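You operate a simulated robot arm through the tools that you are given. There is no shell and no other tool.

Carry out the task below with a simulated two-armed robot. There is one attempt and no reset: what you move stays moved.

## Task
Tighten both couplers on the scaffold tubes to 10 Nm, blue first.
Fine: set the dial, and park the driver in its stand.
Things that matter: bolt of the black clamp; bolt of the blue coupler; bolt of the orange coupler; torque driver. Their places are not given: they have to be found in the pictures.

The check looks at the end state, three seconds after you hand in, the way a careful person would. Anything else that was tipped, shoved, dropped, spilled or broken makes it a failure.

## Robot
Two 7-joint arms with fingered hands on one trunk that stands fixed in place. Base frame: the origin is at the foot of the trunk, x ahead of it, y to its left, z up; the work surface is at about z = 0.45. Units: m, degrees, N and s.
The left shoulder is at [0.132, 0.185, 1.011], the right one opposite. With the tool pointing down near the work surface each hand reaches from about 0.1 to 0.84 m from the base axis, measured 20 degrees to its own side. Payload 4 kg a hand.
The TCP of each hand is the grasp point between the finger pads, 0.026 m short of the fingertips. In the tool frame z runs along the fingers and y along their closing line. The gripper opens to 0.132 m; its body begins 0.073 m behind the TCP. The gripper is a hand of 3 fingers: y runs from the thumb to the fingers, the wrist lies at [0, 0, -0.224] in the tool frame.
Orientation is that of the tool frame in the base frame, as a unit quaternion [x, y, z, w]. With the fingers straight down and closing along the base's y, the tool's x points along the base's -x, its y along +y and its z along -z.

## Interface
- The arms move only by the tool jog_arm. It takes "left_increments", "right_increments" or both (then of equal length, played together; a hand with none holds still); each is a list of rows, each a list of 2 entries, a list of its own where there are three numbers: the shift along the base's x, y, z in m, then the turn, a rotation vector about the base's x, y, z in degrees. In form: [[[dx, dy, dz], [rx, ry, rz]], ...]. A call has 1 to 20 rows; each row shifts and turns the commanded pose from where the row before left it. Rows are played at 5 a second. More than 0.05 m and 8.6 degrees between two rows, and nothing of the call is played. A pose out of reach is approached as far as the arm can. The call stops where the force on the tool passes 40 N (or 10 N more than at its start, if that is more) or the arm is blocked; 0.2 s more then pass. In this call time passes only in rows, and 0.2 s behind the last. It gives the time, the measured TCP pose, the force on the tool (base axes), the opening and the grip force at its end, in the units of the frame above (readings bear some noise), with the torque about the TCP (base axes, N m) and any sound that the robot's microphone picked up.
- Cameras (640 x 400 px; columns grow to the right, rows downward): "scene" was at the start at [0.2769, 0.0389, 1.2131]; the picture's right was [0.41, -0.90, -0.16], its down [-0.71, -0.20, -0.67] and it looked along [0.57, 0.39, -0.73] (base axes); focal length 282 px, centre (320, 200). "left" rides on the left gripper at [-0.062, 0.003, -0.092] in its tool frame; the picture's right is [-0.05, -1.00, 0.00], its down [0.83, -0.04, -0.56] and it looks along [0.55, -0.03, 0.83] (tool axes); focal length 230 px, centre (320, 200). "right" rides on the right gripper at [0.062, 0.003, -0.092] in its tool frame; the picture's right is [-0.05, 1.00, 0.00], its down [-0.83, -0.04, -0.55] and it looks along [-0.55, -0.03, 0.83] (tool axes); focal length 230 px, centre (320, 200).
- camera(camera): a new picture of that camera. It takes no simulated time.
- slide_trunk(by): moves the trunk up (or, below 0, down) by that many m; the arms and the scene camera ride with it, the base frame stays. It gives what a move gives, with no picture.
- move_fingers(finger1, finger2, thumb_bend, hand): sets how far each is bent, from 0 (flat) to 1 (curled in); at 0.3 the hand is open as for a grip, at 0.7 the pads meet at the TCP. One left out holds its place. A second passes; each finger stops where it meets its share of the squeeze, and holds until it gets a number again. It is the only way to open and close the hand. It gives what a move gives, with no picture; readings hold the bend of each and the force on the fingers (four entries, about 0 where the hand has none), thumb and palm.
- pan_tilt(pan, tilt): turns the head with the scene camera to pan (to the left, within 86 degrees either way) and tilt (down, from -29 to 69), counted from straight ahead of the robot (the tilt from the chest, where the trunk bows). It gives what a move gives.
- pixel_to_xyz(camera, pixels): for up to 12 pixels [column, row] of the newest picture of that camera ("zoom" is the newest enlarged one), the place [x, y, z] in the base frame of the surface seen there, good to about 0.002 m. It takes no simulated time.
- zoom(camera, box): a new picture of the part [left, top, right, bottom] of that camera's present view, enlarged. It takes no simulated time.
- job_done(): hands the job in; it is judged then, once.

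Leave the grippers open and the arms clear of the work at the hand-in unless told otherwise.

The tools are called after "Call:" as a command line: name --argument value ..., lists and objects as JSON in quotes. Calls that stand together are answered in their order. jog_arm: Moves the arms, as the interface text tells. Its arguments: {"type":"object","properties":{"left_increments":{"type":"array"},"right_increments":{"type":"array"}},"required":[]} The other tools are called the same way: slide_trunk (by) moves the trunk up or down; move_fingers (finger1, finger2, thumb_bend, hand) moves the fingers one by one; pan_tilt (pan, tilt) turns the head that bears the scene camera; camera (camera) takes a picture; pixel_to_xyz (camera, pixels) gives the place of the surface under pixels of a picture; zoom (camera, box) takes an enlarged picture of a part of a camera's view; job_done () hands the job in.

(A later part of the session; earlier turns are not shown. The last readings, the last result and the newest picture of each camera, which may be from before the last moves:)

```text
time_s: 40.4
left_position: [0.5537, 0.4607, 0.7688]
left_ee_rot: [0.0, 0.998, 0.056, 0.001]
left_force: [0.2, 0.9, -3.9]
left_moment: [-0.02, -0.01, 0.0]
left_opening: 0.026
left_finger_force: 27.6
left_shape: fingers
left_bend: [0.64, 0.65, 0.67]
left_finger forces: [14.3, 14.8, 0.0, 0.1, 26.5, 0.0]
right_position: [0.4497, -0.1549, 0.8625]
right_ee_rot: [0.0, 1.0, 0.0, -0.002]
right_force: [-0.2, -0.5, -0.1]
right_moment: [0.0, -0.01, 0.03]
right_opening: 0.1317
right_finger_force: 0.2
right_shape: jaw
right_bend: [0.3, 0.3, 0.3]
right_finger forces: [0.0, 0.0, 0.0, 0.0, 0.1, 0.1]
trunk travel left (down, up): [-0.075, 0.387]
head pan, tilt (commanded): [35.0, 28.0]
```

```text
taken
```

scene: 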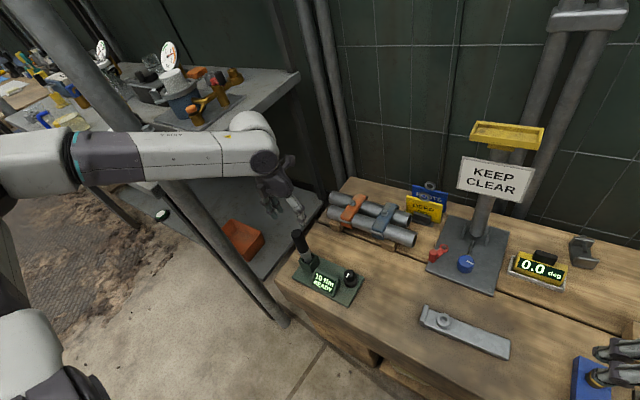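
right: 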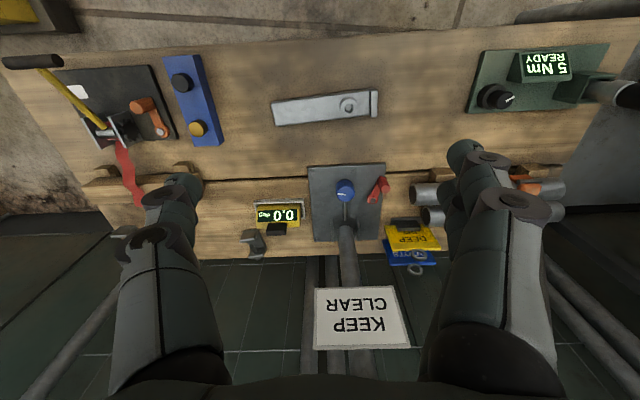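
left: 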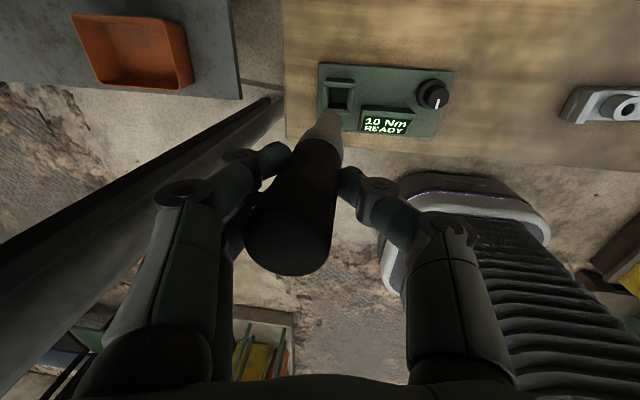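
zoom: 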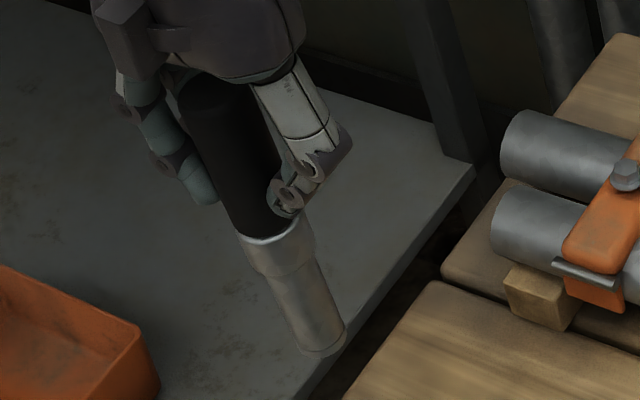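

Call:
zoom --camera "left" --box '[270, 90, 370, 190]'

Call:
pixel_to_xyz --camera "zoom" --pixels '[[340, 95], [335, 110], [315, 140], [355, 140], [335, 140], [325, 180], [320, 220], [315, 300]]'

```text
4.00 times, centred on (320, 140) of left
```

zoom: 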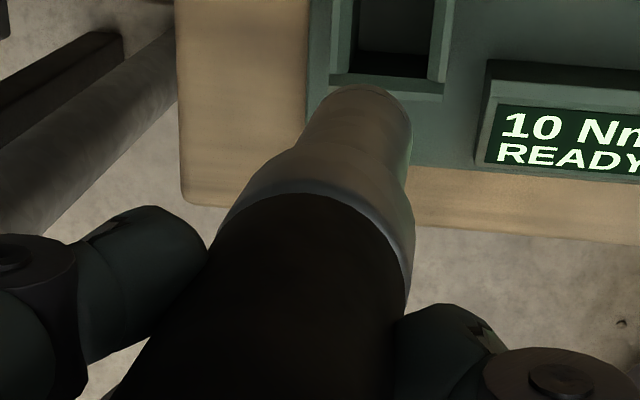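

```text
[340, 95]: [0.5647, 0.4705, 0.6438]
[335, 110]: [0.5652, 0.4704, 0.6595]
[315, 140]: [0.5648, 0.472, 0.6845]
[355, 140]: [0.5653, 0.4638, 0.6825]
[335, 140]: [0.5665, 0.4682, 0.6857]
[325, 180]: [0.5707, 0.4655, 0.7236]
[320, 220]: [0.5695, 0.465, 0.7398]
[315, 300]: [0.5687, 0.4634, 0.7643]
```

Blue bolt centre: (0.772, 0.3135), top z≈0.553; orange: (0.7725, 0.4245, 0.553). The tip is about (-0.003, +0.005, -0.127) from the TCP. I'll carry the driver at this height over the blue bolt.

Call:
jog_arm --left_increments '[[[0.036, -0.025, 0], [0, 0, 0]], [[0.036, -0.025, 0], [0, 0, 0]], [[0.036, -0.025, 0], [0, 0, 0]], [[0.036, -0.025, 0], [0, 0, 0]], [[0.036, -0.025, 0], [0, 0, 0]], [[0.036, -0.025, 0], [0, 0, 0]], [[0.005, -0.002, 0], [0, 0, 0]], [[0, 0, 0], [0, 0, 0]]]'

Call:
camera --camera "scene"

Call:
camera --camera "left"

```text
time_s: 42.2
left_position: [0.7766, 0.3095, 0.768]
left_ee_rot: [-0.001, 0.998, 0.056, -0.001]
left_force: [0.6, 0.5, -3.7]
left_moment: [0.02, -0.02, 0.02]
left_opening: 0.0255
left_finger_force: 28.3
left_shape: fingers
left_bend: [0.64, 0.65, 0.67]
left_finger forces: [14.8, 15.2, 0.1, 0.0, 25.7, 0.0]
right_position: [0.4497, -0.1552, 0.8631]
right_ee_rot: [0.0, 1.0, -0.001, -0.001]
right_force: [0.3, -0.1, -0.1]
right_moment: [0.0, 0.0, 0.01]
right_opening: 0.1319
right_finger_force: 0.0
right_shape: jaw
right_bend: [0.3, 0.3, 0.3]
right_finger forces: [0.0, 0.0, 0.0, 0.0, 0.0, 0.0]
trunk travel left (down, up): [-0.075, 0.387]
head pan, tilt (commanded): [35.0, 28.0]
```

```text
taken
```

scene: 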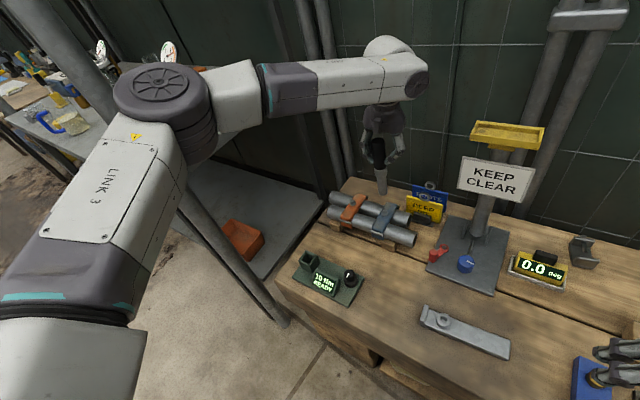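

```text
taken
```

left: 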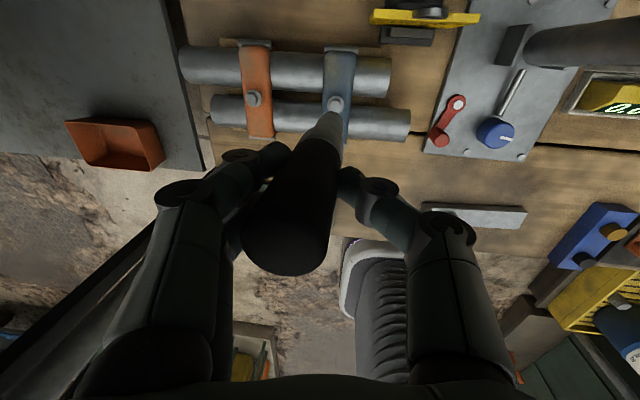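

The driver is over the blue coupler. I'll zoom to measure the tip and compare it with the bolt.

Call:
zoom --camera "scene" --box '[350, 150, 420, 230]'

Call:
zoom --camera "left" --box '[280, 70, 380, 170]'

Call:
pixel_to_xyz --camera "zoom" --pixels '[[380, 120], [378, 136], [350, 160], [405, 160], [372, 180], [360, 230], [345, 300], [362, 165]]'

```text
5.00 times, centred on (385, 190) of scene
```

zoom: 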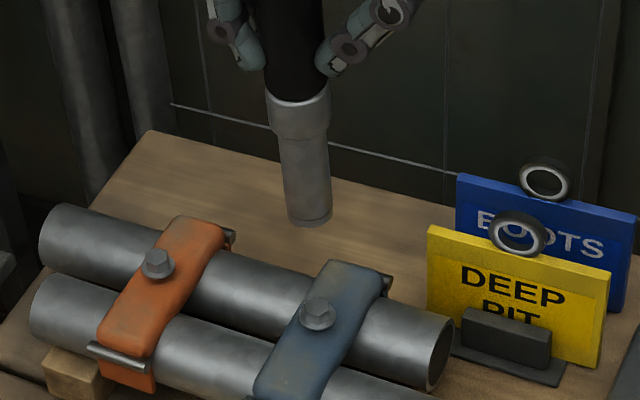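

```text
4.00 times, centred on (330, 120) of left
```

zoom: 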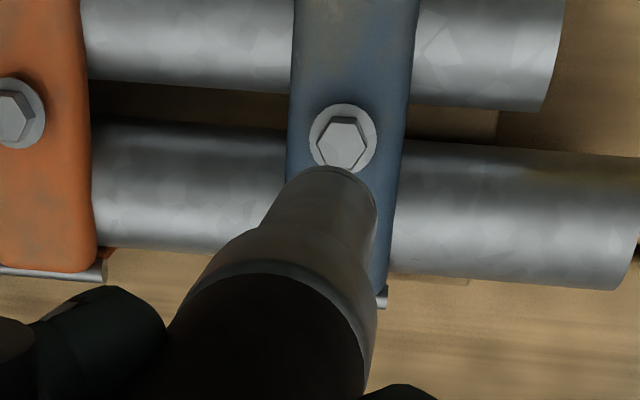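

```text
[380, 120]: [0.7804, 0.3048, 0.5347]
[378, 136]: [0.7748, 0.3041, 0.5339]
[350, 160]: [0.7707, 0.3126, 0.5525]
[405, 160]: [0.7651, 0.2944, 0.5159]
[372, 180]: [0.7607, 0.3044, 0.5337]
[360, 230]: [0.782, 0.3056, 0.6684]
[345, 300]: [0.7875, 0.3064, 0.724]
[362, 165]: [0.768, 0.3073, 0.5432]
```

Call:
pixel_to_xyz --camera "zoom" --pixels '[[334, 174], [332, 185], [305, 190], [365, 195], [330, 205], [322, 225], [300, 250], [341, 143], [320, 133], [362, 145], [325, 290], [310, 340]]'

Call:
zoom --camera "scene" --box '[360, 150, 410, 200]'

Call:
pixel_to_xyz --camera "zoom" --pixels '[[300, 130], [305, 180], [308, 220], [312, 300], [318, 350], [320, 370], [282, 350], [354, 345], [275, 160], [340, 155], [322, 382]]'

```text
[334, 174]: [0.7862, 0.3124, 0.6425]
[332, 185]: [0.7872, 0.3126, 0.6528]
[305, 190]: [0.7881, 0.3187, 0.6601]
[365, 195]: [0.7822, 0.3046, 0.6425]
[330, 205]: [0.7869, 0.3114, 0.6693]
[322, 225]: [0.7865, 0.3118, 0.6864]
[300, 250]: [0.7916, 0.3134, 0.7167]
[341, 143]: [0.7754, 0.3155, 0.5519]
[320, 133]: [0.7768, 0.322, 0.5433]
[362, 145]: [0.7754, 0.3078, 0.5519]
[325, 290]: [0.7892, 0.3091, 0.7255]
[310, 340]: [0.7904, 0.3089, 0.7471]
```

```text
8.00 times, centred on (385, 175) of scene
```

zoom: 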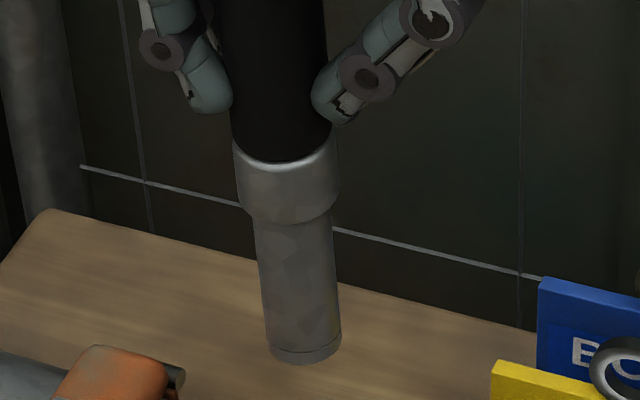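

```text
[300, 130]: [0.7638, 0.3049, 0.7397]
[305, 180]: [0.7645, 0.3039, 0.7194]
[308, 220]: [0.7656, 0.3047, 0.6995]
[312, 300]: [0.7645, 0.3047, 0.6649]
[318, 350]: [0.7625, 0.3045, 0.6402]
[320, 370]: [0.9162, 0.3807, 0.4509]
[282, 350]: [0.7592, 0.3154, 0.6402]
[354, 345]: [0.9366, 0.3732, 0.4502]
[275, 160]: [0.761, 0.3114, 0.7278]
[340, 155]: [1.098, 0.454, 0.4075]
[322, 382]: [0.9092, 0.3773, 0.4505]
```

The tip looks within ~2 mm of the bolt axis. I'll check remaining tilt with handle points in the left view.

Call:
zoom --camera "left" --box '[230, 80, 390, 280]'

Call:
pixel_to_xyz --camera "zoom" --pixels '[[320, 110], [376, 130], [350, 115], [308, 170], [380, 180], [345, 175], [210, 320], [360, 320], [285, 320], [285, 360], [285, 290]]'

```text
2.00 times, centred on (310, 180) of left
```

zoom: 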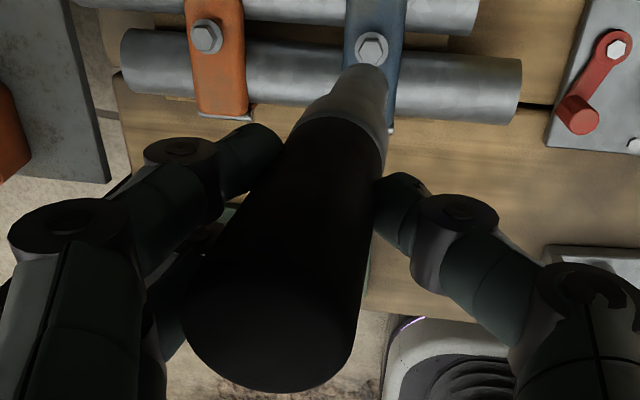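

```text
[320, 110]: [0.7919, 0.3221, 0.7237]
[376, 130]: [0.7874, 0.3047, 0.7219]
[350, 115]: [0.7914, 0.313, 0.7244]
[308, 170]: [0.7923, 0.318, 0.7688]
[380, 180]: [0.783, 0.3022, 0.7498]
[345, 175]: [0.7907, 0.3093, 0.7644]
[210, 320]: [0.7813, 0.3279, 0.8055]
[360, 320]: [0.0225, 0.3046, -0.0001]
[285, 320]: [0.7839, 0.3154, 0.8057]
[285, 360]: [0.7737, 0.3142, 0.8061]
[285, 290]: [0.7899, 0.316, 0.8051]
```

There's still ≈2° lean in y. I'll correct it (+2° about x, compensating the tip shift), and descend so the tip is ~1 cm above the bolt.

Call:
jog_arm --left_increments '[[[0.0005, -0.0015, -0.02], [1, 0, 0]], [[0.0005, -0.0015, -0.02], [1, 0, 0]], [[0, 0, -0.02], [0, 0, 0]], [[0, 0, -0.015], [0, 0, 0]], [[0, 0, 0], [0, 0, 0]]]'

Call:
zoom --camera "scene" --box '[360, 170, 410, 220]'

Call:
zoom --camera "left" --box '[280, 70, 380, 170]'

```text
time_s: 43.4
left_position: [0.7761, 0.3072, 0.694]
left_ee_rot: [-0.001, 0.997, 0.074, 0.002]
left_force: [0.7, 0.2, -3.8]
left_moment: [-0.03, -0.02, 0.0]
left_opening: 0.0252
left_finger_force: 28.0
left_shape: fingers
left_bend: [0.64, 0.65, 0.67]
left_finger forces: [14.9, 15.2, 0.1, 0.0, 26.0, 0.0]
right_position: [0.4488, -0.1538, 0.8631]
right_ee_rot: [0.0, 1.0, 0.0, -0.001]
right_force: [-0.2, -0.1, 0.9]
right_moment: [0.03, 0.01, -0.01]
right_opening: 0.132
right_finger_force: 0.1
right_shape: jaw
right_bend: [0.3, 0.3, 0.3]
right_finger forces: [0.0, 0.0, 0.1, 0.0, 0.1, 0.1]
trunk travel left (down, up): [-0.075, 0.387]
head pan, tilt (commanded): [35.0, 28.0]
```

```text
8.00 times, centred on (385, 195) of scene
```

zoom: 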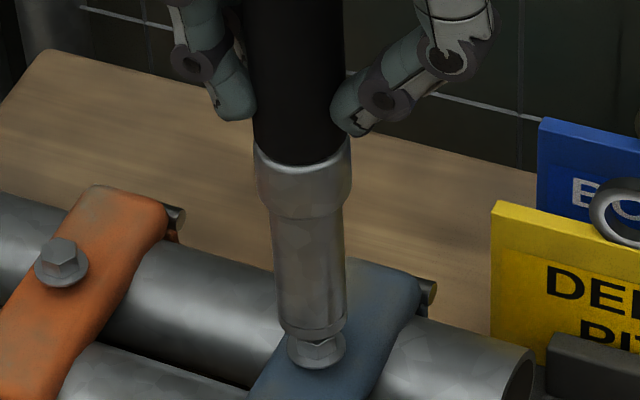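

```text
4.00 times, centred on (330, 120) of left
```

zoom: 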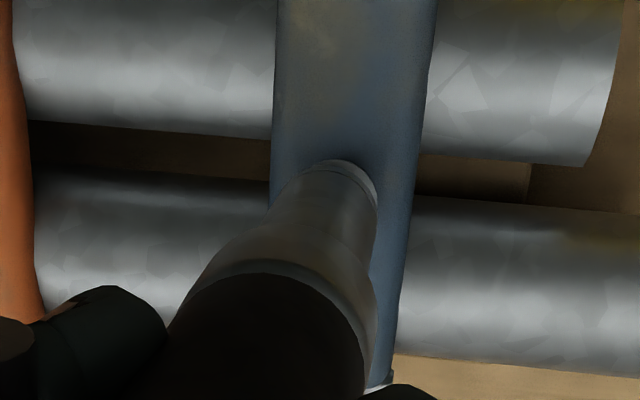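

The nose is lined up right over the blue bolt head (nose bottom (313,330), bolt (316,347)). I'll lower in 3 mm steps.

Call:
jog_arm --left_increments '[[[0, 0, -0.003], [0, 0, 0]], [[0, 0, -0.003], [0, 0, 0]], [[0, 0, -0.003], [0, 0, 0]], [[0, 0, -0.003], [0, 0, 0]], [[0, 0, 0], [0, 0, 0]]]'

Call:
zoom --camera "scene" --box '[360, 170, 410, 220]'

```text
time_s: 44.6
left_position: [0.7724, 0.3083, 0.6837]
left_ee_rot: [0.0, 0.997, 0.073, 0.001]
left_force: [0.0, -0.2, -4.6]
left_moment: [-0.06, -0.01, -0.01]
left_opening: 0.0257
left_finger_force: 27.6
left_shape: fingers
left_bend: [0.64, 0.65, 0.68]
left_finger forces: [14.9, 15.2, 0.0, 0.0, 26.2, 0.0]
left hand out of reach, approached as far as the arm can: row 4
right_position: [0.4492, -0.1552, 0.8641]
right_ee_rot: [0.0, 1.0, 0.0, -0.001]
right_force: [-0.4, 0.1, 0.7]
right_moment: [-0.01, 0.03, 0.05]
right_opening: 0.1318
right_finger_force: 0.1
right_shape: jaw
right_bend: [0.3, 0.3, 0.3]
right_finger forces: [0.1, 0.1, 0.1, 0.1, 0.0, 0.1]
trunk travel left (down, up): [-0.075, 0.387]
head pan, tilt (commanded): [35.0, 28.0]
```

```text
8.00 times, centred on (385, 195) of scene
```

zoom: 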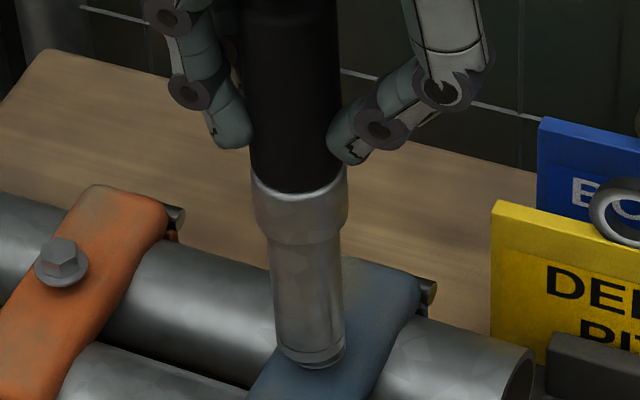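

The arm reached its limit on the last row (the hand drew back 4 mm in x), just above the bolt. I'll raise the hand by 6 cm, then lower the trunk 5.5 cm so the arm gets more room downward.

Call:
jog_arm --left_increments '[[[0, 0, 0.012], [0, 0, 0]], [[0, 0, 0.025], [0, 0, 0]], [[0, 0, 0.025], [0, 0, 0]], [[0, 0, 0], [0, 0, 0]]]'

Call:
slide_trunk --by -0.05

Call:
camera --camera "scene"

```text
time_s: 45.6
left_position: [0.7726, 0.3065, 0.7448]
left_ee_rot: [0.001, 0.997, 0.074, -0.001]
left_force: [-0.5, 0.8, -3.9]
left_moment: [-0.03, 0.02, 0.0]
left_opening: 0.0253
left_finger_force: 28.4
left_shape: fingers
left_bend: [0.64, 0.65, 0.68]
left_finger forces: [15.1, 15.3, 0.1, 0.0, 26.0, 0.0]
right_position: [0.4499, -0.1565, 0.8619]
right_ee_rot: [0.001, 1.0, 0.001, -0.001]
right_force: [1.0, 0.5, -0.4]
right_moment: [0.01, 0.01, -0.01]
right_opening: 0.1318
right_finger_force: 0.1
right_shape: jaw
right_bend: [0.3, 0.3, 0.3]
right_finger forces: [0.0, 0.0, 0.1, 0.1, 0.0, 0.0]
trunk travel left (down, up): [-0.075, 0.387]
head pan, tilt (commanded): [35.0, 28.0]
```

```text
time_s: 46.5
left_position: [0.7714, 0.3077, 0.6986]
left_ee_rot: [-0.001, 0.997, 0.074, 0.002]
left_force: [-0.3, 0.3, -3.3]
left_moment: [0.01, -0.02, -0.02]
left_opening: 0.0256
left_finger_force: 28.4
left_shape: fingers
left_bend: [0.63, 0.65, 0.68]
left_finger forces: [15.0, 15.4, 0.0, 0.0, 26.0, 0.1]
right_position: [0.4614, -0.1524, 0.7682]
right_ee_rot: [0.0, 0.999, 0.0, -0.048]
right_force: [0.3, 0.7, 0.3]
right_moment: [0.01, -0.03, 0.02]
right_opening: 0.1318
right_finger_force: 0.0
right_shape: jaw
right_bend: [0.3, 0.3, 0.3]
right_finger forces: [0.0, 0.0, 0.0, 0.0, 0.0, 0.0]
trunk travel left (down, up): [-0.025, 0.437]
head pan, tilt (commanded): [35.0, 28.0]
```

```text
taken
```

scene: 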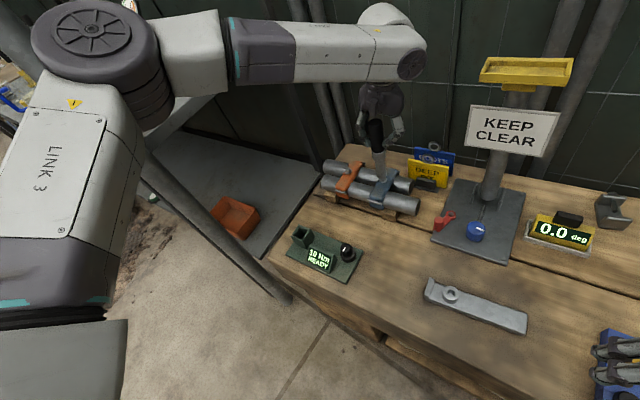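

The left hand is now at (0.771, 0.308, 0.699). The right hand dipped to z=0.768 with the trunk, so I'll raise it again, and shift the left hand +4.5 mm in x to restore alignment.

Call:
jog_arm --left_increments '[[[0.0025, 0, 0], [0, 0, 0]], [[0.002, 0, 0], [0, 0, 0]], [[0, 0, 0], [0, 0, 0]], [[0, 0, 0], [0, 0, 0]]]' --right_increments '[[[0, 0, 0.02], [0, 0, 0]], [[0, 0, 0.02], [0, 0, 0]], [[0, 0, 0.02], [0, 0, 0]], [[0, 0, 0], [0, 0, 0]]]'

Call:
zoom --camera "scene" --box '[355, 140, 415, 210]'

Call:
zoom --camera "left" --box '[280, 70, 380, 170]'

```text
time_s: 47.5
left_position: [0.7766, 0.3081, 0.695]
left_ee_rot: [0.0, 0.997, 0.074, -0.001]
left_force: [-0.4, -0.3, -4.1]
left_moment: [-0.05, 0.03, 0.01]
left_opening: 0.0257
left_finger_force: 28.4
left_shape: fingers
left_bend: [0.63, 0.65, 0.68]
left_finger forces: [15.0, 15.4, 0.0, 0.0, 26.0, 0.1]
right_position: [0.4598, -0.1515, 0.8271]
right_ee_rot: [0.0, 0.999, 0.0, -0.05]
right_force: [-0.2, -0.1, 0.0]
right_moment: [-0.04, -0.01, -0.02]
right_opening: 0.1322
right_finger_force: 0.1
right_shape: jaw
right_bend: [0.3, 0.3, 0.3]
right_finger forces: [0.1, 0.0, 0.0, 0.0, 0.0, 0.1]
trunk travel left (down, up): [-0.025, 0.437]
head pan, tilt (commanded): [35.0, 28.0]
```

```text
5.71 times, centred on (385, 175) of scene
```

zoom: 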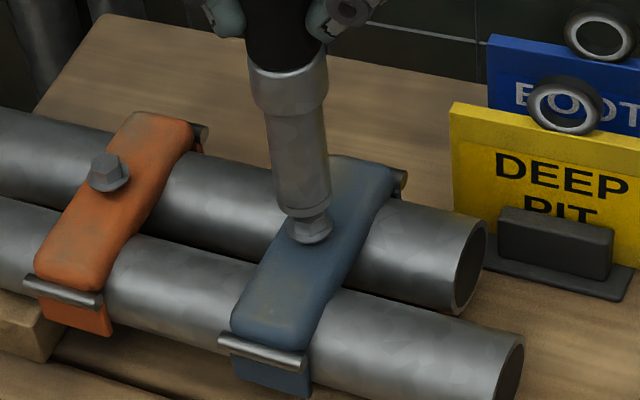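

```text
4.00 times, centred on (330, 120) of left
```

zoom: 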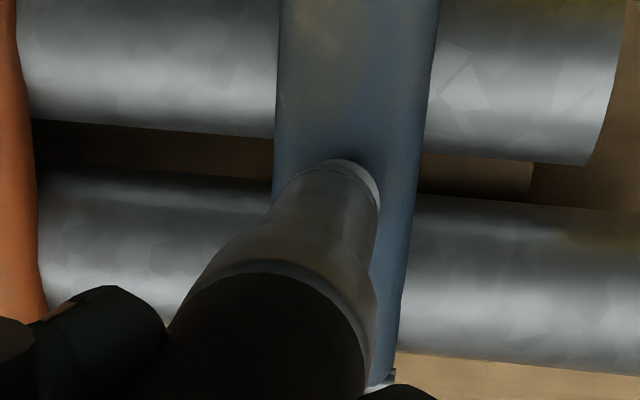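

Looks nearly aligned; I'll measure tip and bolt flange in the scene view once more.

Call:
zoom --camera "scene" --box '[370, 155, 405, 190]'

Call:
pixel_to_xyz --camera "zoom" --pixels '[[297, 200], [260, 200], [330, 200], [305, 275], [275, 275], [335, 270], [318, 330], [280, 325], [350, 320], [318, 318], [305, 60], [340, 60]]'

```text
11.43 times, centred on (388, 172) of scene
```

zoom: 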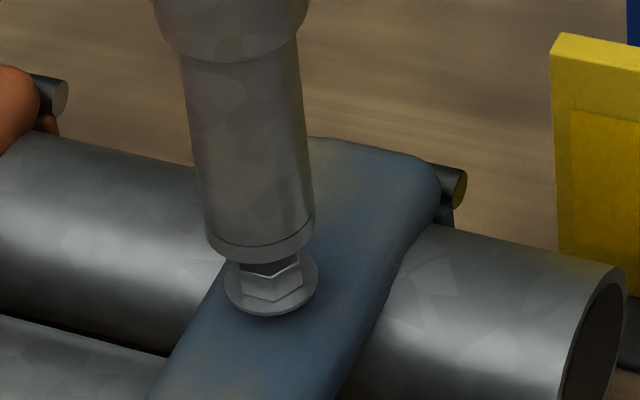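

```text
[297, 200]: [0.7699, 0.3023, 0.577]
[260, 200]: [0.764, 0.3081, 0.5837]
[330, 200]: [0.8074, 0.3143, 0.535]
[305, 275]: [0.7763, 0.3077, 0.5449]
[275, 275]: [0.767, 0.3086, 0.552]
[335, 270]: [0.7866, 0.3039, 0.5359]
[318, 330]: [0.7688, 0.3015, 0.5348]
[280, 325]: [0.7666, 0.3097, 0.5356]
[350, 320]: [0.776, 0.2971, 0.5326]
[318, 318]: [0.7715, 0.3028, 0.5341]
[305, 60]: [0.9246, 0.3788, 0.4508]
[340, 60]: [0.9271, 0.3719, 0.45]
```

Call:
pixel_to_xyz --camera "zoom" --pixels '[[258, 220], [262, 245], [222, 225], [300, 225], [262, 262], [270, 285], [240, 280], [300, 275], [270, 312], [228, 285], [315, 275]]'

Call:
zoom --camera "left" --box '[305, 90, 355, 130]'

Call:
pixel_to_xyz --camera "zoom" --pixels '[[340, 250], [345, 200], [330, 170], [400, 250], [250, 250], [330, 330], [420, 300], [400, 200]]'

```text
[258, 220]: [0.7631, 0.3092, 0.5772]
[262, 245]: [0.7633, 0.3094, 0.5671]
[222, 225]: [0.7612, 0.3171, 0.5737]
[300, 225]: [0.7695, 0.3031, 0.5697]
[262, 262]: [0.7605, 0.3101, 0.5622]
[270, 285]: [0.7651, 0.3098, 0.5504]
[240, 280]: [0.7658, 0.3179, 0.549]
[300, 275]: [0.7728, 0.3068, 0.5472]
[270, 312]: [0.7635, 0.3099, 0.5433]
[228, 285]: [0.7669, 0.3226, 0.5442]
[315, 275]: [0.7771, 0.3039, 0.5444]
```

```text
10.00 times, centred on (330, 110) of left
```

zoom: 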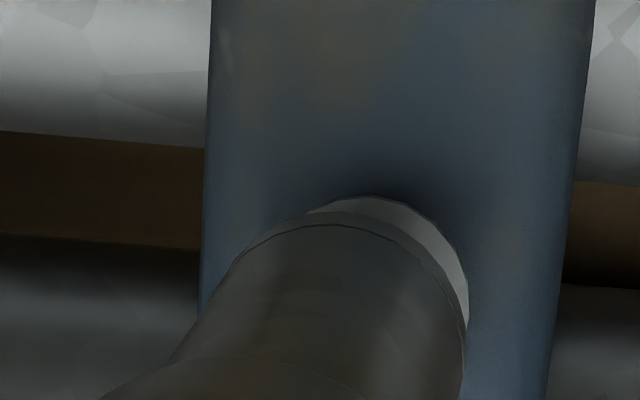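

```text
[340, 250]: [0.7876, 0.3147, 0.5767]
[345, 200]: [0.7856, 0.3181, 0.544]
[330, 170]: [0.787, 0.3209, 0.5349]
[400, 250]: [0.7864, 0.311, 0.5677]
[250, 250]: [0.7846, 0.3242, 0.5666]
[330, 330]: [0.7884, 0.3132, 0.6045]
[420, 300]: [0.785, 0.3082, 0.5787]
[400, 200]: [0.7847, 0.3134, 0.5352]
```

Measurements agree the tip should shift about (-1.5 mm, -1.3 mm). I'll apply that and lower by 9 mm to the bolt top.

Call:
jog_arm --left_increments '[[[-0.0015, -0.0013, 0], [0, 0, 0]], [[0, 0, -0.003], [0, 0, 0]], [[0, 0, -0.003], [0, 0, 0]], [[0, 0, -0.003], [0, 0, 0]], [[0, 0, 0], [0, 0, 0]]]'

Call:
zoom --camera "scene" --box '[370, 155, 405, 190]'

```text
time_s: 48.7
left_position: [0.7752, 0.3065, 0.6869]
left_ee_rot: [-0.001, 0.997, 0.074, 0.0]
left_force: [0.1, 0.4, -4.7]
left_moment: [-0.02, -0.01, -0.03]
left_opening: 0.0255
left_finger_force: 28.1
left_shape: fingers
left_bend: [0.63, 0.65, 0.68]
left_finger forces: [15.2, 15.3, 0.0, 0.1, 26.0, 0.0]
right_position: [0.4615, -0.1522, 0.8261]
right_ee_rot: [0.0, 0.999, 0.001, -0.049]
right_force: [0.1, -0.6, 0.2]
right_moment: [0.03, 0.0, 0.01]
right_opening: 0.1318
right_finger_force: 0.0
right_shape: jaw
right_bend: [0.3, 0.3, 0.3]
right_finger forces: [0.0, 0.0, 0.1, 0.0, 0.0, 0.1]
trunk travel left (down, up): [-0.025, 0.437]
head pan, tilt (commanded): [35.0, 28.0]
```

```text
11.43 times, centred on (388, 172) of scene
```

zoom: 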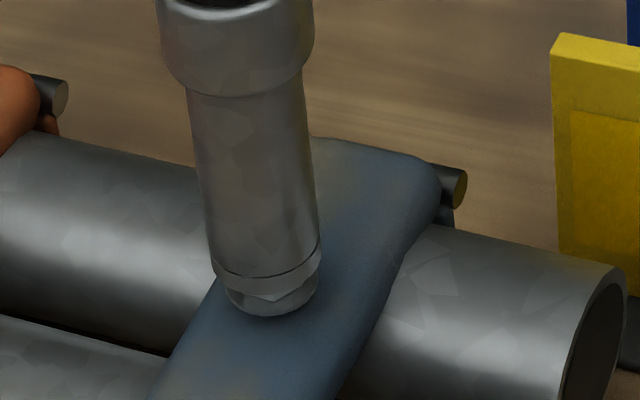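

No contact yet; the rim is at the hex top. I'll go down in 2 mm steps.

Call:
jog_arm --left_increments '[[[0, 0, -0.002], [0, 0, 0]], [[0, 0, -0.002], [0, 0, 0]], [[0, 0, 0], [0, 0, 0]]]'

Call:
zoom --camera "scene" --box '[370, 155, 405, 190]'

Call:
zoom --camera "left" --box '[305, 90, 355, 130]'

```text
time_s: 49.5
left_position: [0.7753, 0.3065, 0.6813]
left_ee_rot: [-0.001, 0.997, 0.074, 0.001]
left_force: [-1.5, 0.3, -4.8]
left_moment: [-0.05, -0.03, 0.02]
left_opening: 0.0256
left_finger_force: 28.3
left_shape: fingers
left_bend: [0.63, 0.65, 0.68]
left_finger forces: [15.2, 15.3, 0.1, 0.0, 26.0, 0.0]
right_position: [0.4606, -0.1508, 0.8268]
right_ee_rot: [0.0, 0.999, 0.0, -0.049]
right_force: [0.0, 0.9, 0.9]
right_moment: [-0.02, 0.01, -0.03]
right_opening: 0.1321
right_finger_force: 0.1
right_shape: jaw
right_bend: [0.3, 0.3, 0.3]
right_finger forces: [0.0, 0.0, 0.1, 0.0, 0.0, 0.1]
trunk travel left (down, up): [-0.025, 0.437]
head pan, tilt (commanded): [35.0, 28.0]
```

```text
11.43 times, centred on (388, 172) of scene
```

zoom: 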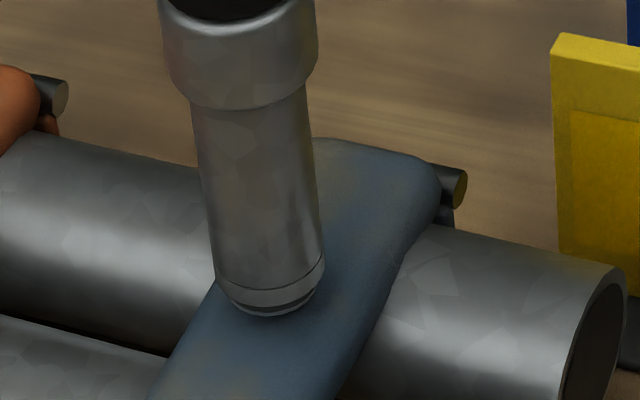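

```text
10.00 times, centred on (330, 110) of left
```

zoom: 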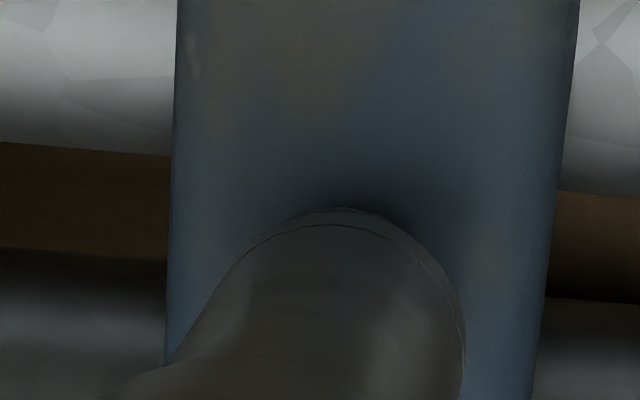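

The socket is slipping over the hex without force. I'll continue down in 2 mm steps until it touches.

Call:
jog_arm --left_increments '[[[0, 0, -0.002], [0, 0, 0]], [[0, 0, -0.002], [0, 0, 0]], [[0, 0, 0], [0, 0, 0]]]'

Call:
zoom --camera "scene" --box '[370, 155, 405, 190]'

Call:
zoom --camera "scene" --box '[280, 220, 370, 290]'

```text
time_s: 50.3
left_position: [0.7746, 0.3055, 0.6803]
left_ee_rot: [0.0, 0.997, 0.075, 0.001]
left_force: [-0.4, 1.4, 3.4]
left_moment: [0.06, 0.02, 0.02]
left_opening: 0.0257
left_finger_force: 29.4
left_shape: fingers
left_bend: [0.64, 0.65, 0.68]
left_finger forces: [15.4, 16.2, 0.0, 0.1, 26.8, 0.1]
right_position: [0.4616, -0.1516, 0.8279]
right_ee_rot: [0.001, 0.999, 0.0, -0.05]
right_force: [-1.0, -0.4, -0.3]
right_moment: [0.0, -0.02, 0.0]
right_opening: 0.132
right_finger_force: 0.1
right_shape: jaw
right_bend: [0.3, 0.3, 0.3]
right_finger forces: [0.1, 0.0, 0.0, 0.0, 0.0, 0.0]
trunk travel left (down, up): [-0.025, 0.437]
head pan, tilt (commanded): [35.0, 28.0]
```

```text
11.43 times, centred on (388, 172) of scene
```

zoom: 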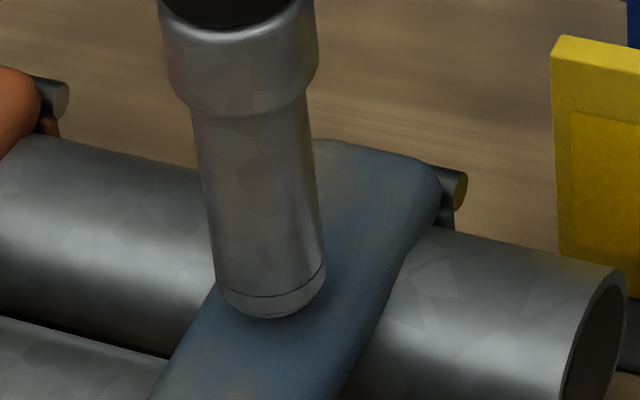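

```text
5.71 times, centred on (325, 255) of scene
```

zoom: 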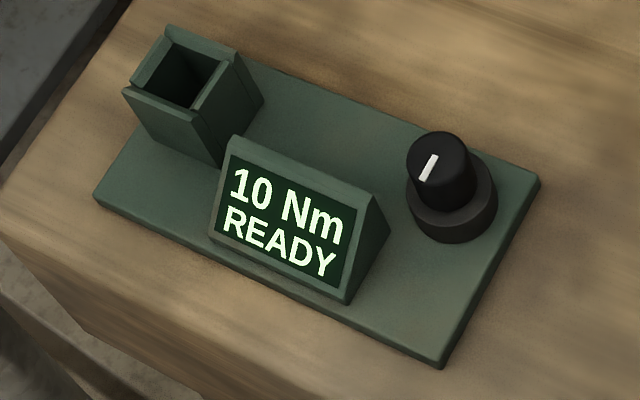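

Seated: contact force ≈8 N up. The display still says READY. I'll press down a bit more and hold for a second to see whether the driver starts.

Call:
jog_arm --left_increments '[[[0, 0, -0.002], [0, 0, 0]], [[0, 0, 0], [0, 0, 0]], [[0, 0, 0], [0, 0, 0]], [[0, 0, 0], [0, 0, 0]], [[0, 0, 0], [0, 0, 0]]]'

Call:
zoom --camera "scene" --box '[280, 220, 370, 290]'

Call:
zoom --camera "scene" --box '[360, 110, 410, 190]'

```text
time_s: 51.5
left_position: [0.7753, 0.3052, 0.6763]
left_ee_rot: [0.0, 0.997, 0.074, -0.002]
left_force: [-0.2, -0.1, -4.4]
left_moment: [-0.05, -0.01, 0.0]
left_opening: 0.0256
left_finger_force: 28.6
left_shape: fingers
left_bend: [0.63, 0.65, 0.68]
left_finger forces: [15.4, 15.8, 0.0, 0.1, 26.4, 0.0]
right_position: [0.4614, -0.1523, 0.8264]
right_ee_rot: [0.0, 0.999, -0.001, -0.05]
right_force: [0.0, 0.2, -0.2]
right_moment: [0.01, -0.01, -0.02]
right_opening: 0.1319
right_finger_force: 0.0
right_shape: jaw
right_bend: [0.3, 0.3, 0.3]
right_finger forces: [0.1, 0.1, 0.1, 0.0, 0.0, 0.0]
trunk travel left (down, up): [-0.025, 0.437]
head pan, tilt (commanded): [35.0, 28.0]
```

```text
5.71 times, centred on (325, 255) of scene
```

zoom: 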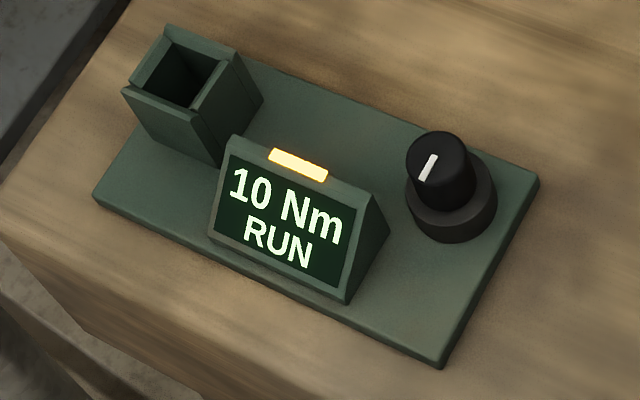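

```text
5.00 times, centred on (385, 150) of scene
```

zoom: 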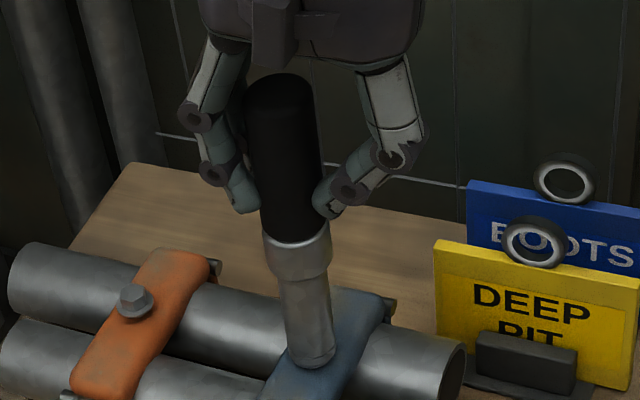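

The display now reads "10 Nm RUN" with an orange light: the powered driver is running. I'll hold here and watch.

Call:
jog_arm --left_increments '[[[0, 0, 0], [0, 0, 0]], [[0, 0, 0], [0, 0, 0]], [[0, 0, 0], [0, 0, 0]], [[0, 0, 0], [0, 0, 0]]]'

Call:
zoom --camera "scene" --box '[280, 220, 370, 290]'

Call:
zoom --camera "scene" --box '[370, 155, 405, 190]'

```text
time_s: 52.5
left_position: [0.7754, 0.3071, 0.6777]
left_ee_rot: [0.0, 0.997, 0.074, -0.001]
left_force: [0.0, -0.5, -4.1]
left_moment: [-0.02, -0.06, 0.0]
left_opening: 0.0255
left_finger_force: 28.4
left_shape: fingers
left_bend: [0.63, 0.65, 0.68]
left_finger forces: [15.3, 15.8, 0.1, 0.0, 26.4, 0.1]
right_position: [0.4608, -0.1533, 0.8263]
right_ee_rot: [0.001, 0.999, 0.001, -0.05]
right_force: [0.2, 0.2, 0.0]
right_moment: [-0.04, 0.03, 0.0]
right_opening: 0.132
right_finger_force: 0.1
right_shape: jaw
right_bend: [0.3, 0.3, 0.3]
right_finger forces: [0.0, 0.0, 0.0, 0.1, 0.0, 0.0]
trunk travel left (down, up): [-0.025, 0.437]
head pan, tilt (commanded): [35.0, 28.0]
```

```text
5.71 times, centred on (325, 255) of scene
```

zoom: 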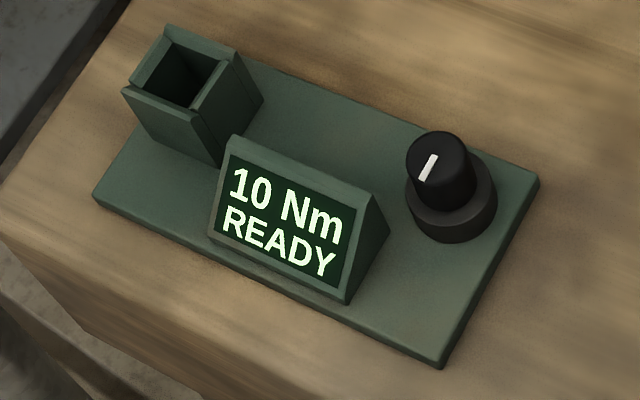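

```text
11.43 times, centred on (388, 172) of scene
```

zoom: 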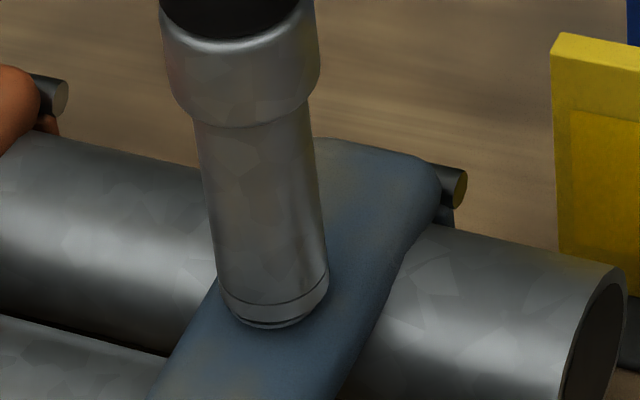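

The bolt sank as it turned, the push faded, and it went back to READY. I'll follow it down with small 1 mm steps to keep pushing.

Call:
jog_arm --left_increments '[[[0, 0, -0.0015], [0, 0, 0]], [[0, 0, -0.0015], [0, 0, 0]], [[0, 0, -0.001], [0, 0, 0]], [[0, 0, 0], [0, 0, 0]]]'

Call:
zoom --camera "scene" --box '[280, 220, 370, 290]'

Call:
zoom --camera "scene" --box '[370, 155, 405, 190]'

```text
time_s: 53.5
left_position: [0.7751, 0.3068, 0.6727]
left_ee_rot: [0.0, 0.997, 0.074, -0.001]
left_force: [-0.3, -0.7, -3.1]
left_moment: [-0.01, 0.04, 0.0]
left_opening: 0.0257
left_finger_force: 28.9
left_shape: fingers
left_bend: [0.64, 0.65, 0.68]
left_finger forces: [15.3, 15.9, 0.0, 0.0, 26.6, 0.0]
right_position: [0.4612, -0.1513, 0.8272]
right_ee_rot: [0.0, 0.999, 0.0, -0.05]
right_force: [-0.4, -0.6, -0.1]
right_moment: [0.0, 0.01, -0.03]
right_opening: 0.132
right_finger_force: 0.1
right_shape: jaw
right_bend: [0.3, 0.3, 0.3]
right_finger forces: [0.1, 0.0, 0.0, 0.1, 0.1, 0.1]
trunk travel left (down, up): [-0.025, 0.437]
head pan, tilt (commanded): [35.0, 28.0]
```

```text
5.71 times, centred on (325, 255) of scene
```

zoom: 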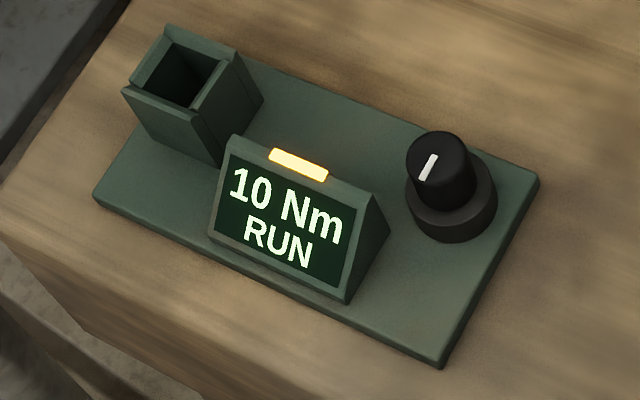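

```text
11.43 times, centred on (388, 172) of scene
```

zoom: 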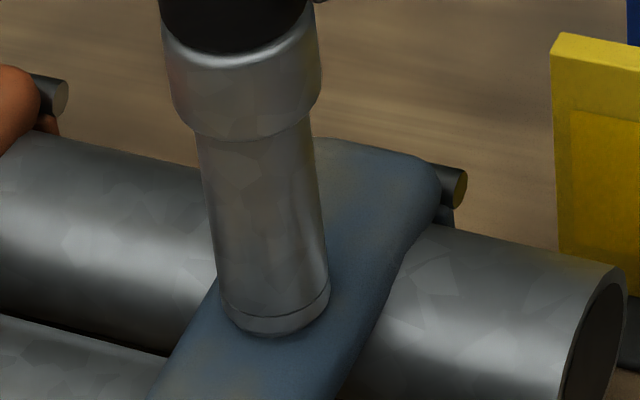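

RUN again and sinking. I'll keep following with 1 mm per row.

Call:
jog_arm --left_increments '[[[0, 0, -0.0015], [0, 0, 0]], [[0, 0, -0.0015], [0, 0, 0]], [[0, 0, -0.001], [0, 0, 0]], [[0, 0, -0.001], [0, 0, 0]]]'

Call:
zoom --camera "scene" --box '[280, 220, 370, 290]'

Call:
zoom --camera "scene" --box '[370, 155, 405, 190]'

```text
time_s: 54.5
left_position: [0.7755, 0.3051, 0.6716]
left_ee_rot: [-0.001, 0.997, 0.074, 0.002]
left_force: [-1.2, 0.6, 13.9]
left_moment: [0.26, 0.01, 0.03]
left_opening: 0.0255
left_finger_force: 29.3
left_shape: fingers
left_bend: [0.64, 0.65, 0.69]
left_finger forces: [15.7, 16.8, 0.0, 0.1, 27.2, 0.0]
right_position: [0.46, -0.1519, 0.8281]
right_ee_rot: [0.0, 0.999, -0.001, -0.049]
right_force: [0.1, -0.1, 0.2]
right_moment: [0.05, 0.0, 0.0]
right_opening: 0.1316
right_finger_force: 0.0
right_shape: jaw
right_bend: [0.3, 0.3, 0.3]
right_finger forces: [0.0, 0.0, 0.1, 0.1, 0.1, 0.0]
trunk travel left (down, up): [-0.025, 0.437]
head pan, tilt (commanded): [35.0, 28.0]
```

```text
5.71 times, centred on (325, 255) of scene
```

zoom: 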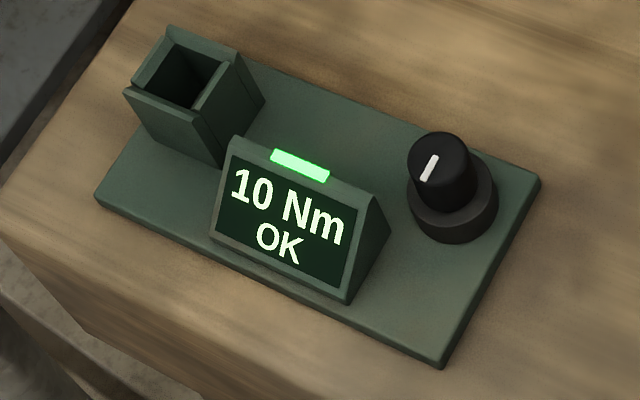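

```text
11.43 times, centred on (388, 172) of scene
```

zoom: 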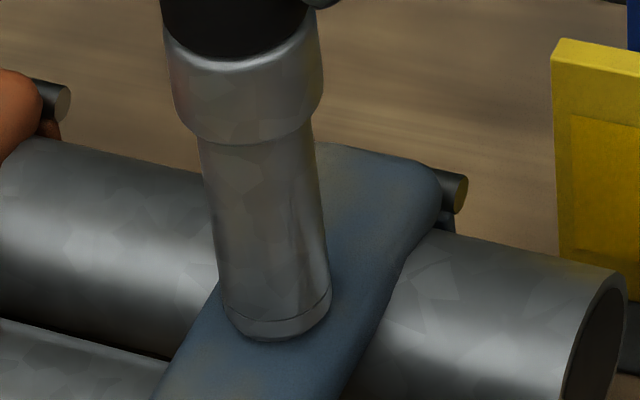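

"10 Nm OK" with a green light — the blue coupler is done. I'll lift straight up off the bolt.

Call:
jog_arm --left_increments '[[[0, 0, 0.008], [0, 0, 0]], [[0, 0, 0.01], [0, 0, 0]], [[0, 0, 0.02], [0, 0, 0]], [[0, 0, 0.02], [0, 0, 0]], [[0, 0, 0], [0, 0, 0]]]'

Call:
zoom --camera "scene" --box '[330, 120, 420, 210]'

Call:
zoom --camera "scene" --box '[280, 220, 370, 290]'

```text
time_s: 55.7
left_position: [0.7763, 0.3062, 0.7252]
left_ee_rot: [0.001, 0.997, 0.074, -0.001]
left_force: [0.1, -0.2, -4.5]
left_moment: [-0.06, 0.0, 0.0]
left_opening: 0.0256
left_finger_force: 29.2
left_shape: fingers
left_bend: [0.63, 0.65, 0.69]
left_finger forces: [15.5, 15.9, 0.1, 0.0, 26.4, 0.0]
right_position: [0.4623, -0.1508, 0.8264]
right_ee_rot: [0.0, 0.999, 0.001, -0.049]
right_force: [0.0, -0.4, -0.3]
right_moment: [0.0, 0.0, -0.01]
right_opening: 0.1319
right_finger_force: 0.1
right_shape: jaw
right_bend: [0.3, 0.3, 0.3]
right_finger forces: [0.0, 0.1, 0.0, 0.1, 0.0, 0.0]
trunk travel left (down, up): [-0.025, 0.437]
head pan, tilt (commanded): [35.0, 28.0]
```

```text
4.44 times, centred on (375, 165) of scene
```

zoom: 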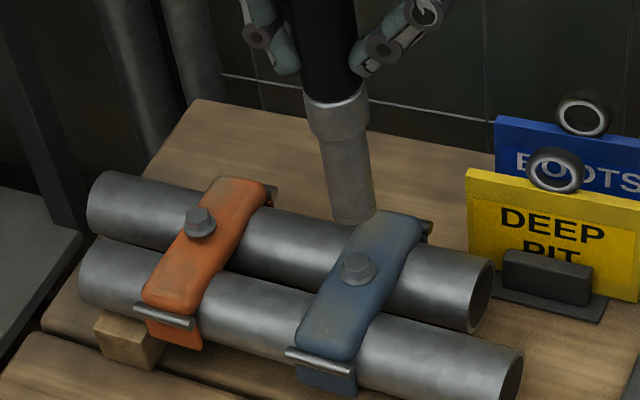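

```text
5.71 times, centred on (325, 255) of scene
```

zoom: 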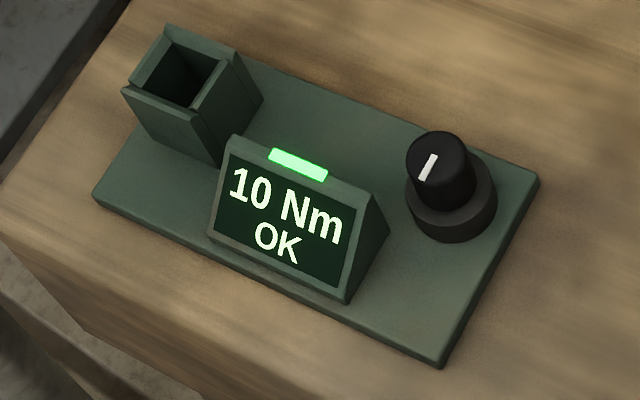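

Blue's bolt is seated lower; display OK. Now I'll move over to the orange bolt (+0.111 m in y) at this height (tip ≈0.60, above the tubes).

Call:
jog_arm --left_increments '[[[0, 0.037, 0.005], [0, 0, 0]], [[0, 0.037, 0], [0, 0, 0]], [[0, 0.037, 0], [0, 0, 0]], [[0, 0, 0], [0, 0, 0]]]'

Call:
camera --camera "scene"

Call:
zoom --camera "left" --box '[280, 70, 380, 170]'

```text
time_s: 56.7
left_position: [0.7774, 0.4182, 0.7302]
left_ee_rot: [0.0, 0.997, 0.074, -0.001]
left_force: [-0.5, 0.5, -4.7]
left_moment: [-0.02, 0.03, -0.02]
left_opening: 0.0255
left_finger_force: 29.2
left_shape: fingers
left_bend: [0.63, 0.65, 0.69]
left_finger forces: [15.4, 15.8, 0.1, 0.0, 26.3, 0.0]
right_position: [0.4612, -0.1511, 0.826]
right_ee_rot: [0.001, 0.999, 0.0, -0.05]
right_force: [0.0, -0.8, 0.6]
right_moment: [-0.01, -0.01, 0.01]
right_opening: 0.132
right_finger_force: 0.0
right_shape: jaw
right_bend: [0.3, 0.3, 0.3]
right_finger forces: [0.1, 0.1, 0.0, 0.0, 0.1, 0.0]
trunk travel left (down, up): [-0.025, 0.437]
head pan, tilt (commanded): [35.0, 28.0]
```

```text
taken
```

scene: 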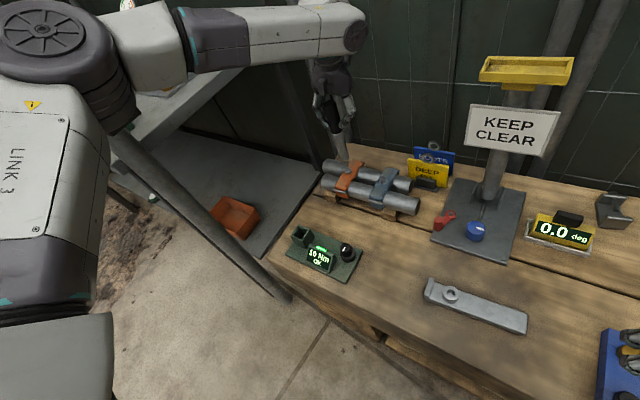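

```text
4.00 times, centred on (330, 120) of left
```

zoom: 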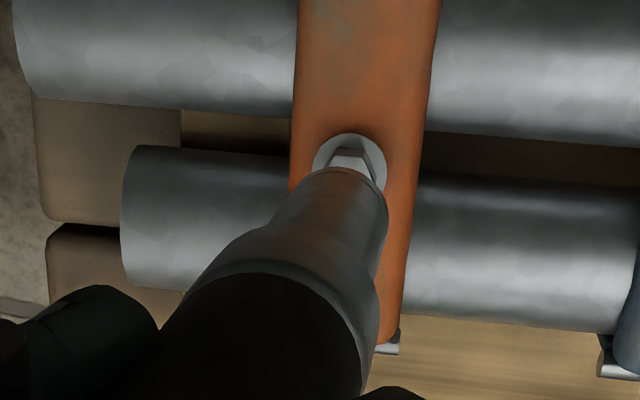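

The driver is near the orange bolt. I'll check that the elbow is clear of the shelf, and measure the tip versus the bolt.

Call:
pixel_to_xyz --camera "scene" --pixels '[[120, 110], [60, 40], [160, 60], [250, 40], [190, 95], [130, 160], [235, 80]]'

Call:
zoom --camera "scene" --box '[325, 125, 365, 180]'

```text
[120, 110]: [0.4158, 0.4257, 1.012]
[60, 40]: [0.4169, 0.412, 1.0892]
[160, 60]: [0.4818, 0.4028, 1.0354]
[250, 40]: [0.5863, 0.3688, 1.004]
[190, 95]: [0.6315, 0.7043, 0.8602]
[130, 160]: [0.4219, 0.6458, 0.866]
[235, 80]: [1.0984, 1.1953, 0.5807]
```

```text
7.27 times, centred on (345, 152) of scene
```

zoom: 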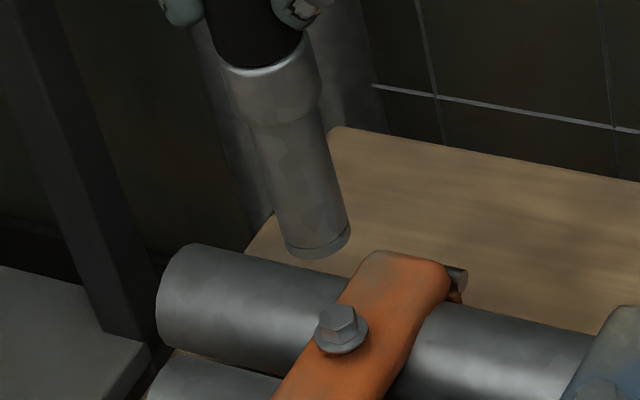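

The elbow is clear (around (0.42, 0.43, 1.0)). Now the tip vs. orange bolt.

Call:
pixel_to_xyz --camera "zoom" --pixels '[[316, 238], [288, 240], [346, 228], [302, 180], [275, 90], [262, 40], [337, 322], [319, 318], [355, 318], [337, 308], [340, 352], [370, 335]]'

Call:
zoom --camera "left" --box '[305, 90, 355, 130]'

Call:
pixel_to_xyz --camera "zoom" --pixels '[[395, 150], [395, 125], [340, 200], [365, 230], [365, 260], [300, 260], [430, 280], [345, 320]]'

```text
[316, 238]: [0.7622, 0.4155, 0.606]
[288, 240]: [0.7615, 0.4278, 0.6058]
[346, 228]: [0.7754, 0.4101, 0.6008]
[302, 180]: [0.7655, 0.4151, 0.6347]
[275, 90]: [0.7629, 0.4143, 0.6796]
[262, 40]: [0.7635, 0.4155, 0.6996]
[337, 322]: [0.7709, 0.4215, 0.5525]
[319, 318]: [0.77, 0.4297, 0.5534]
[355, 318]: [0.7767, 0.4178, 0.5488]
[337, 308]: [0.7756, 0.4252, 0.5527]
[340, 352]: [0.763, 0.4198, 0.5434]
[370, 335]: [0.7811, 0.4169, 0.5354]
```

```text
10.00 times, centred on (330, 110) of left
```

zoom: 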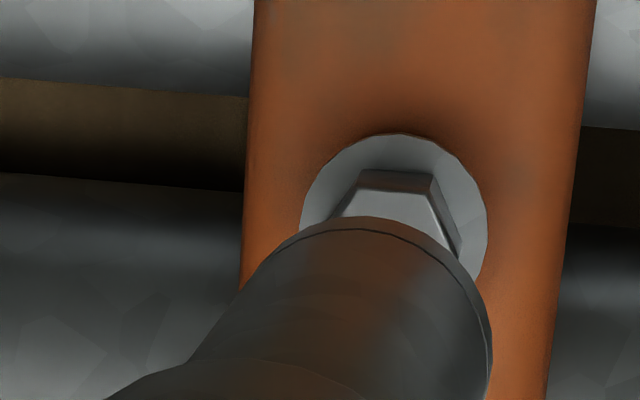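

```text
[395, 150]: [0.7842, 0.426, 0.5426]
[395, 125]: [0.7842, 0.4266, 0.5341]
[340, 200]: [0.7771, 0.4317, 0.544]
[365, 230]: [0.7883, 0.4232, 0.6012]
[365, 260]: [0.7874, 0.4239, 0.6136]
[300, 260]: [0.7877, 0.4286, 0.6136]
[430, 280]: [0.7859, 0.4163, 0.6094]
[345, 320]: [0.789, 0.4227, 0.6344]
```

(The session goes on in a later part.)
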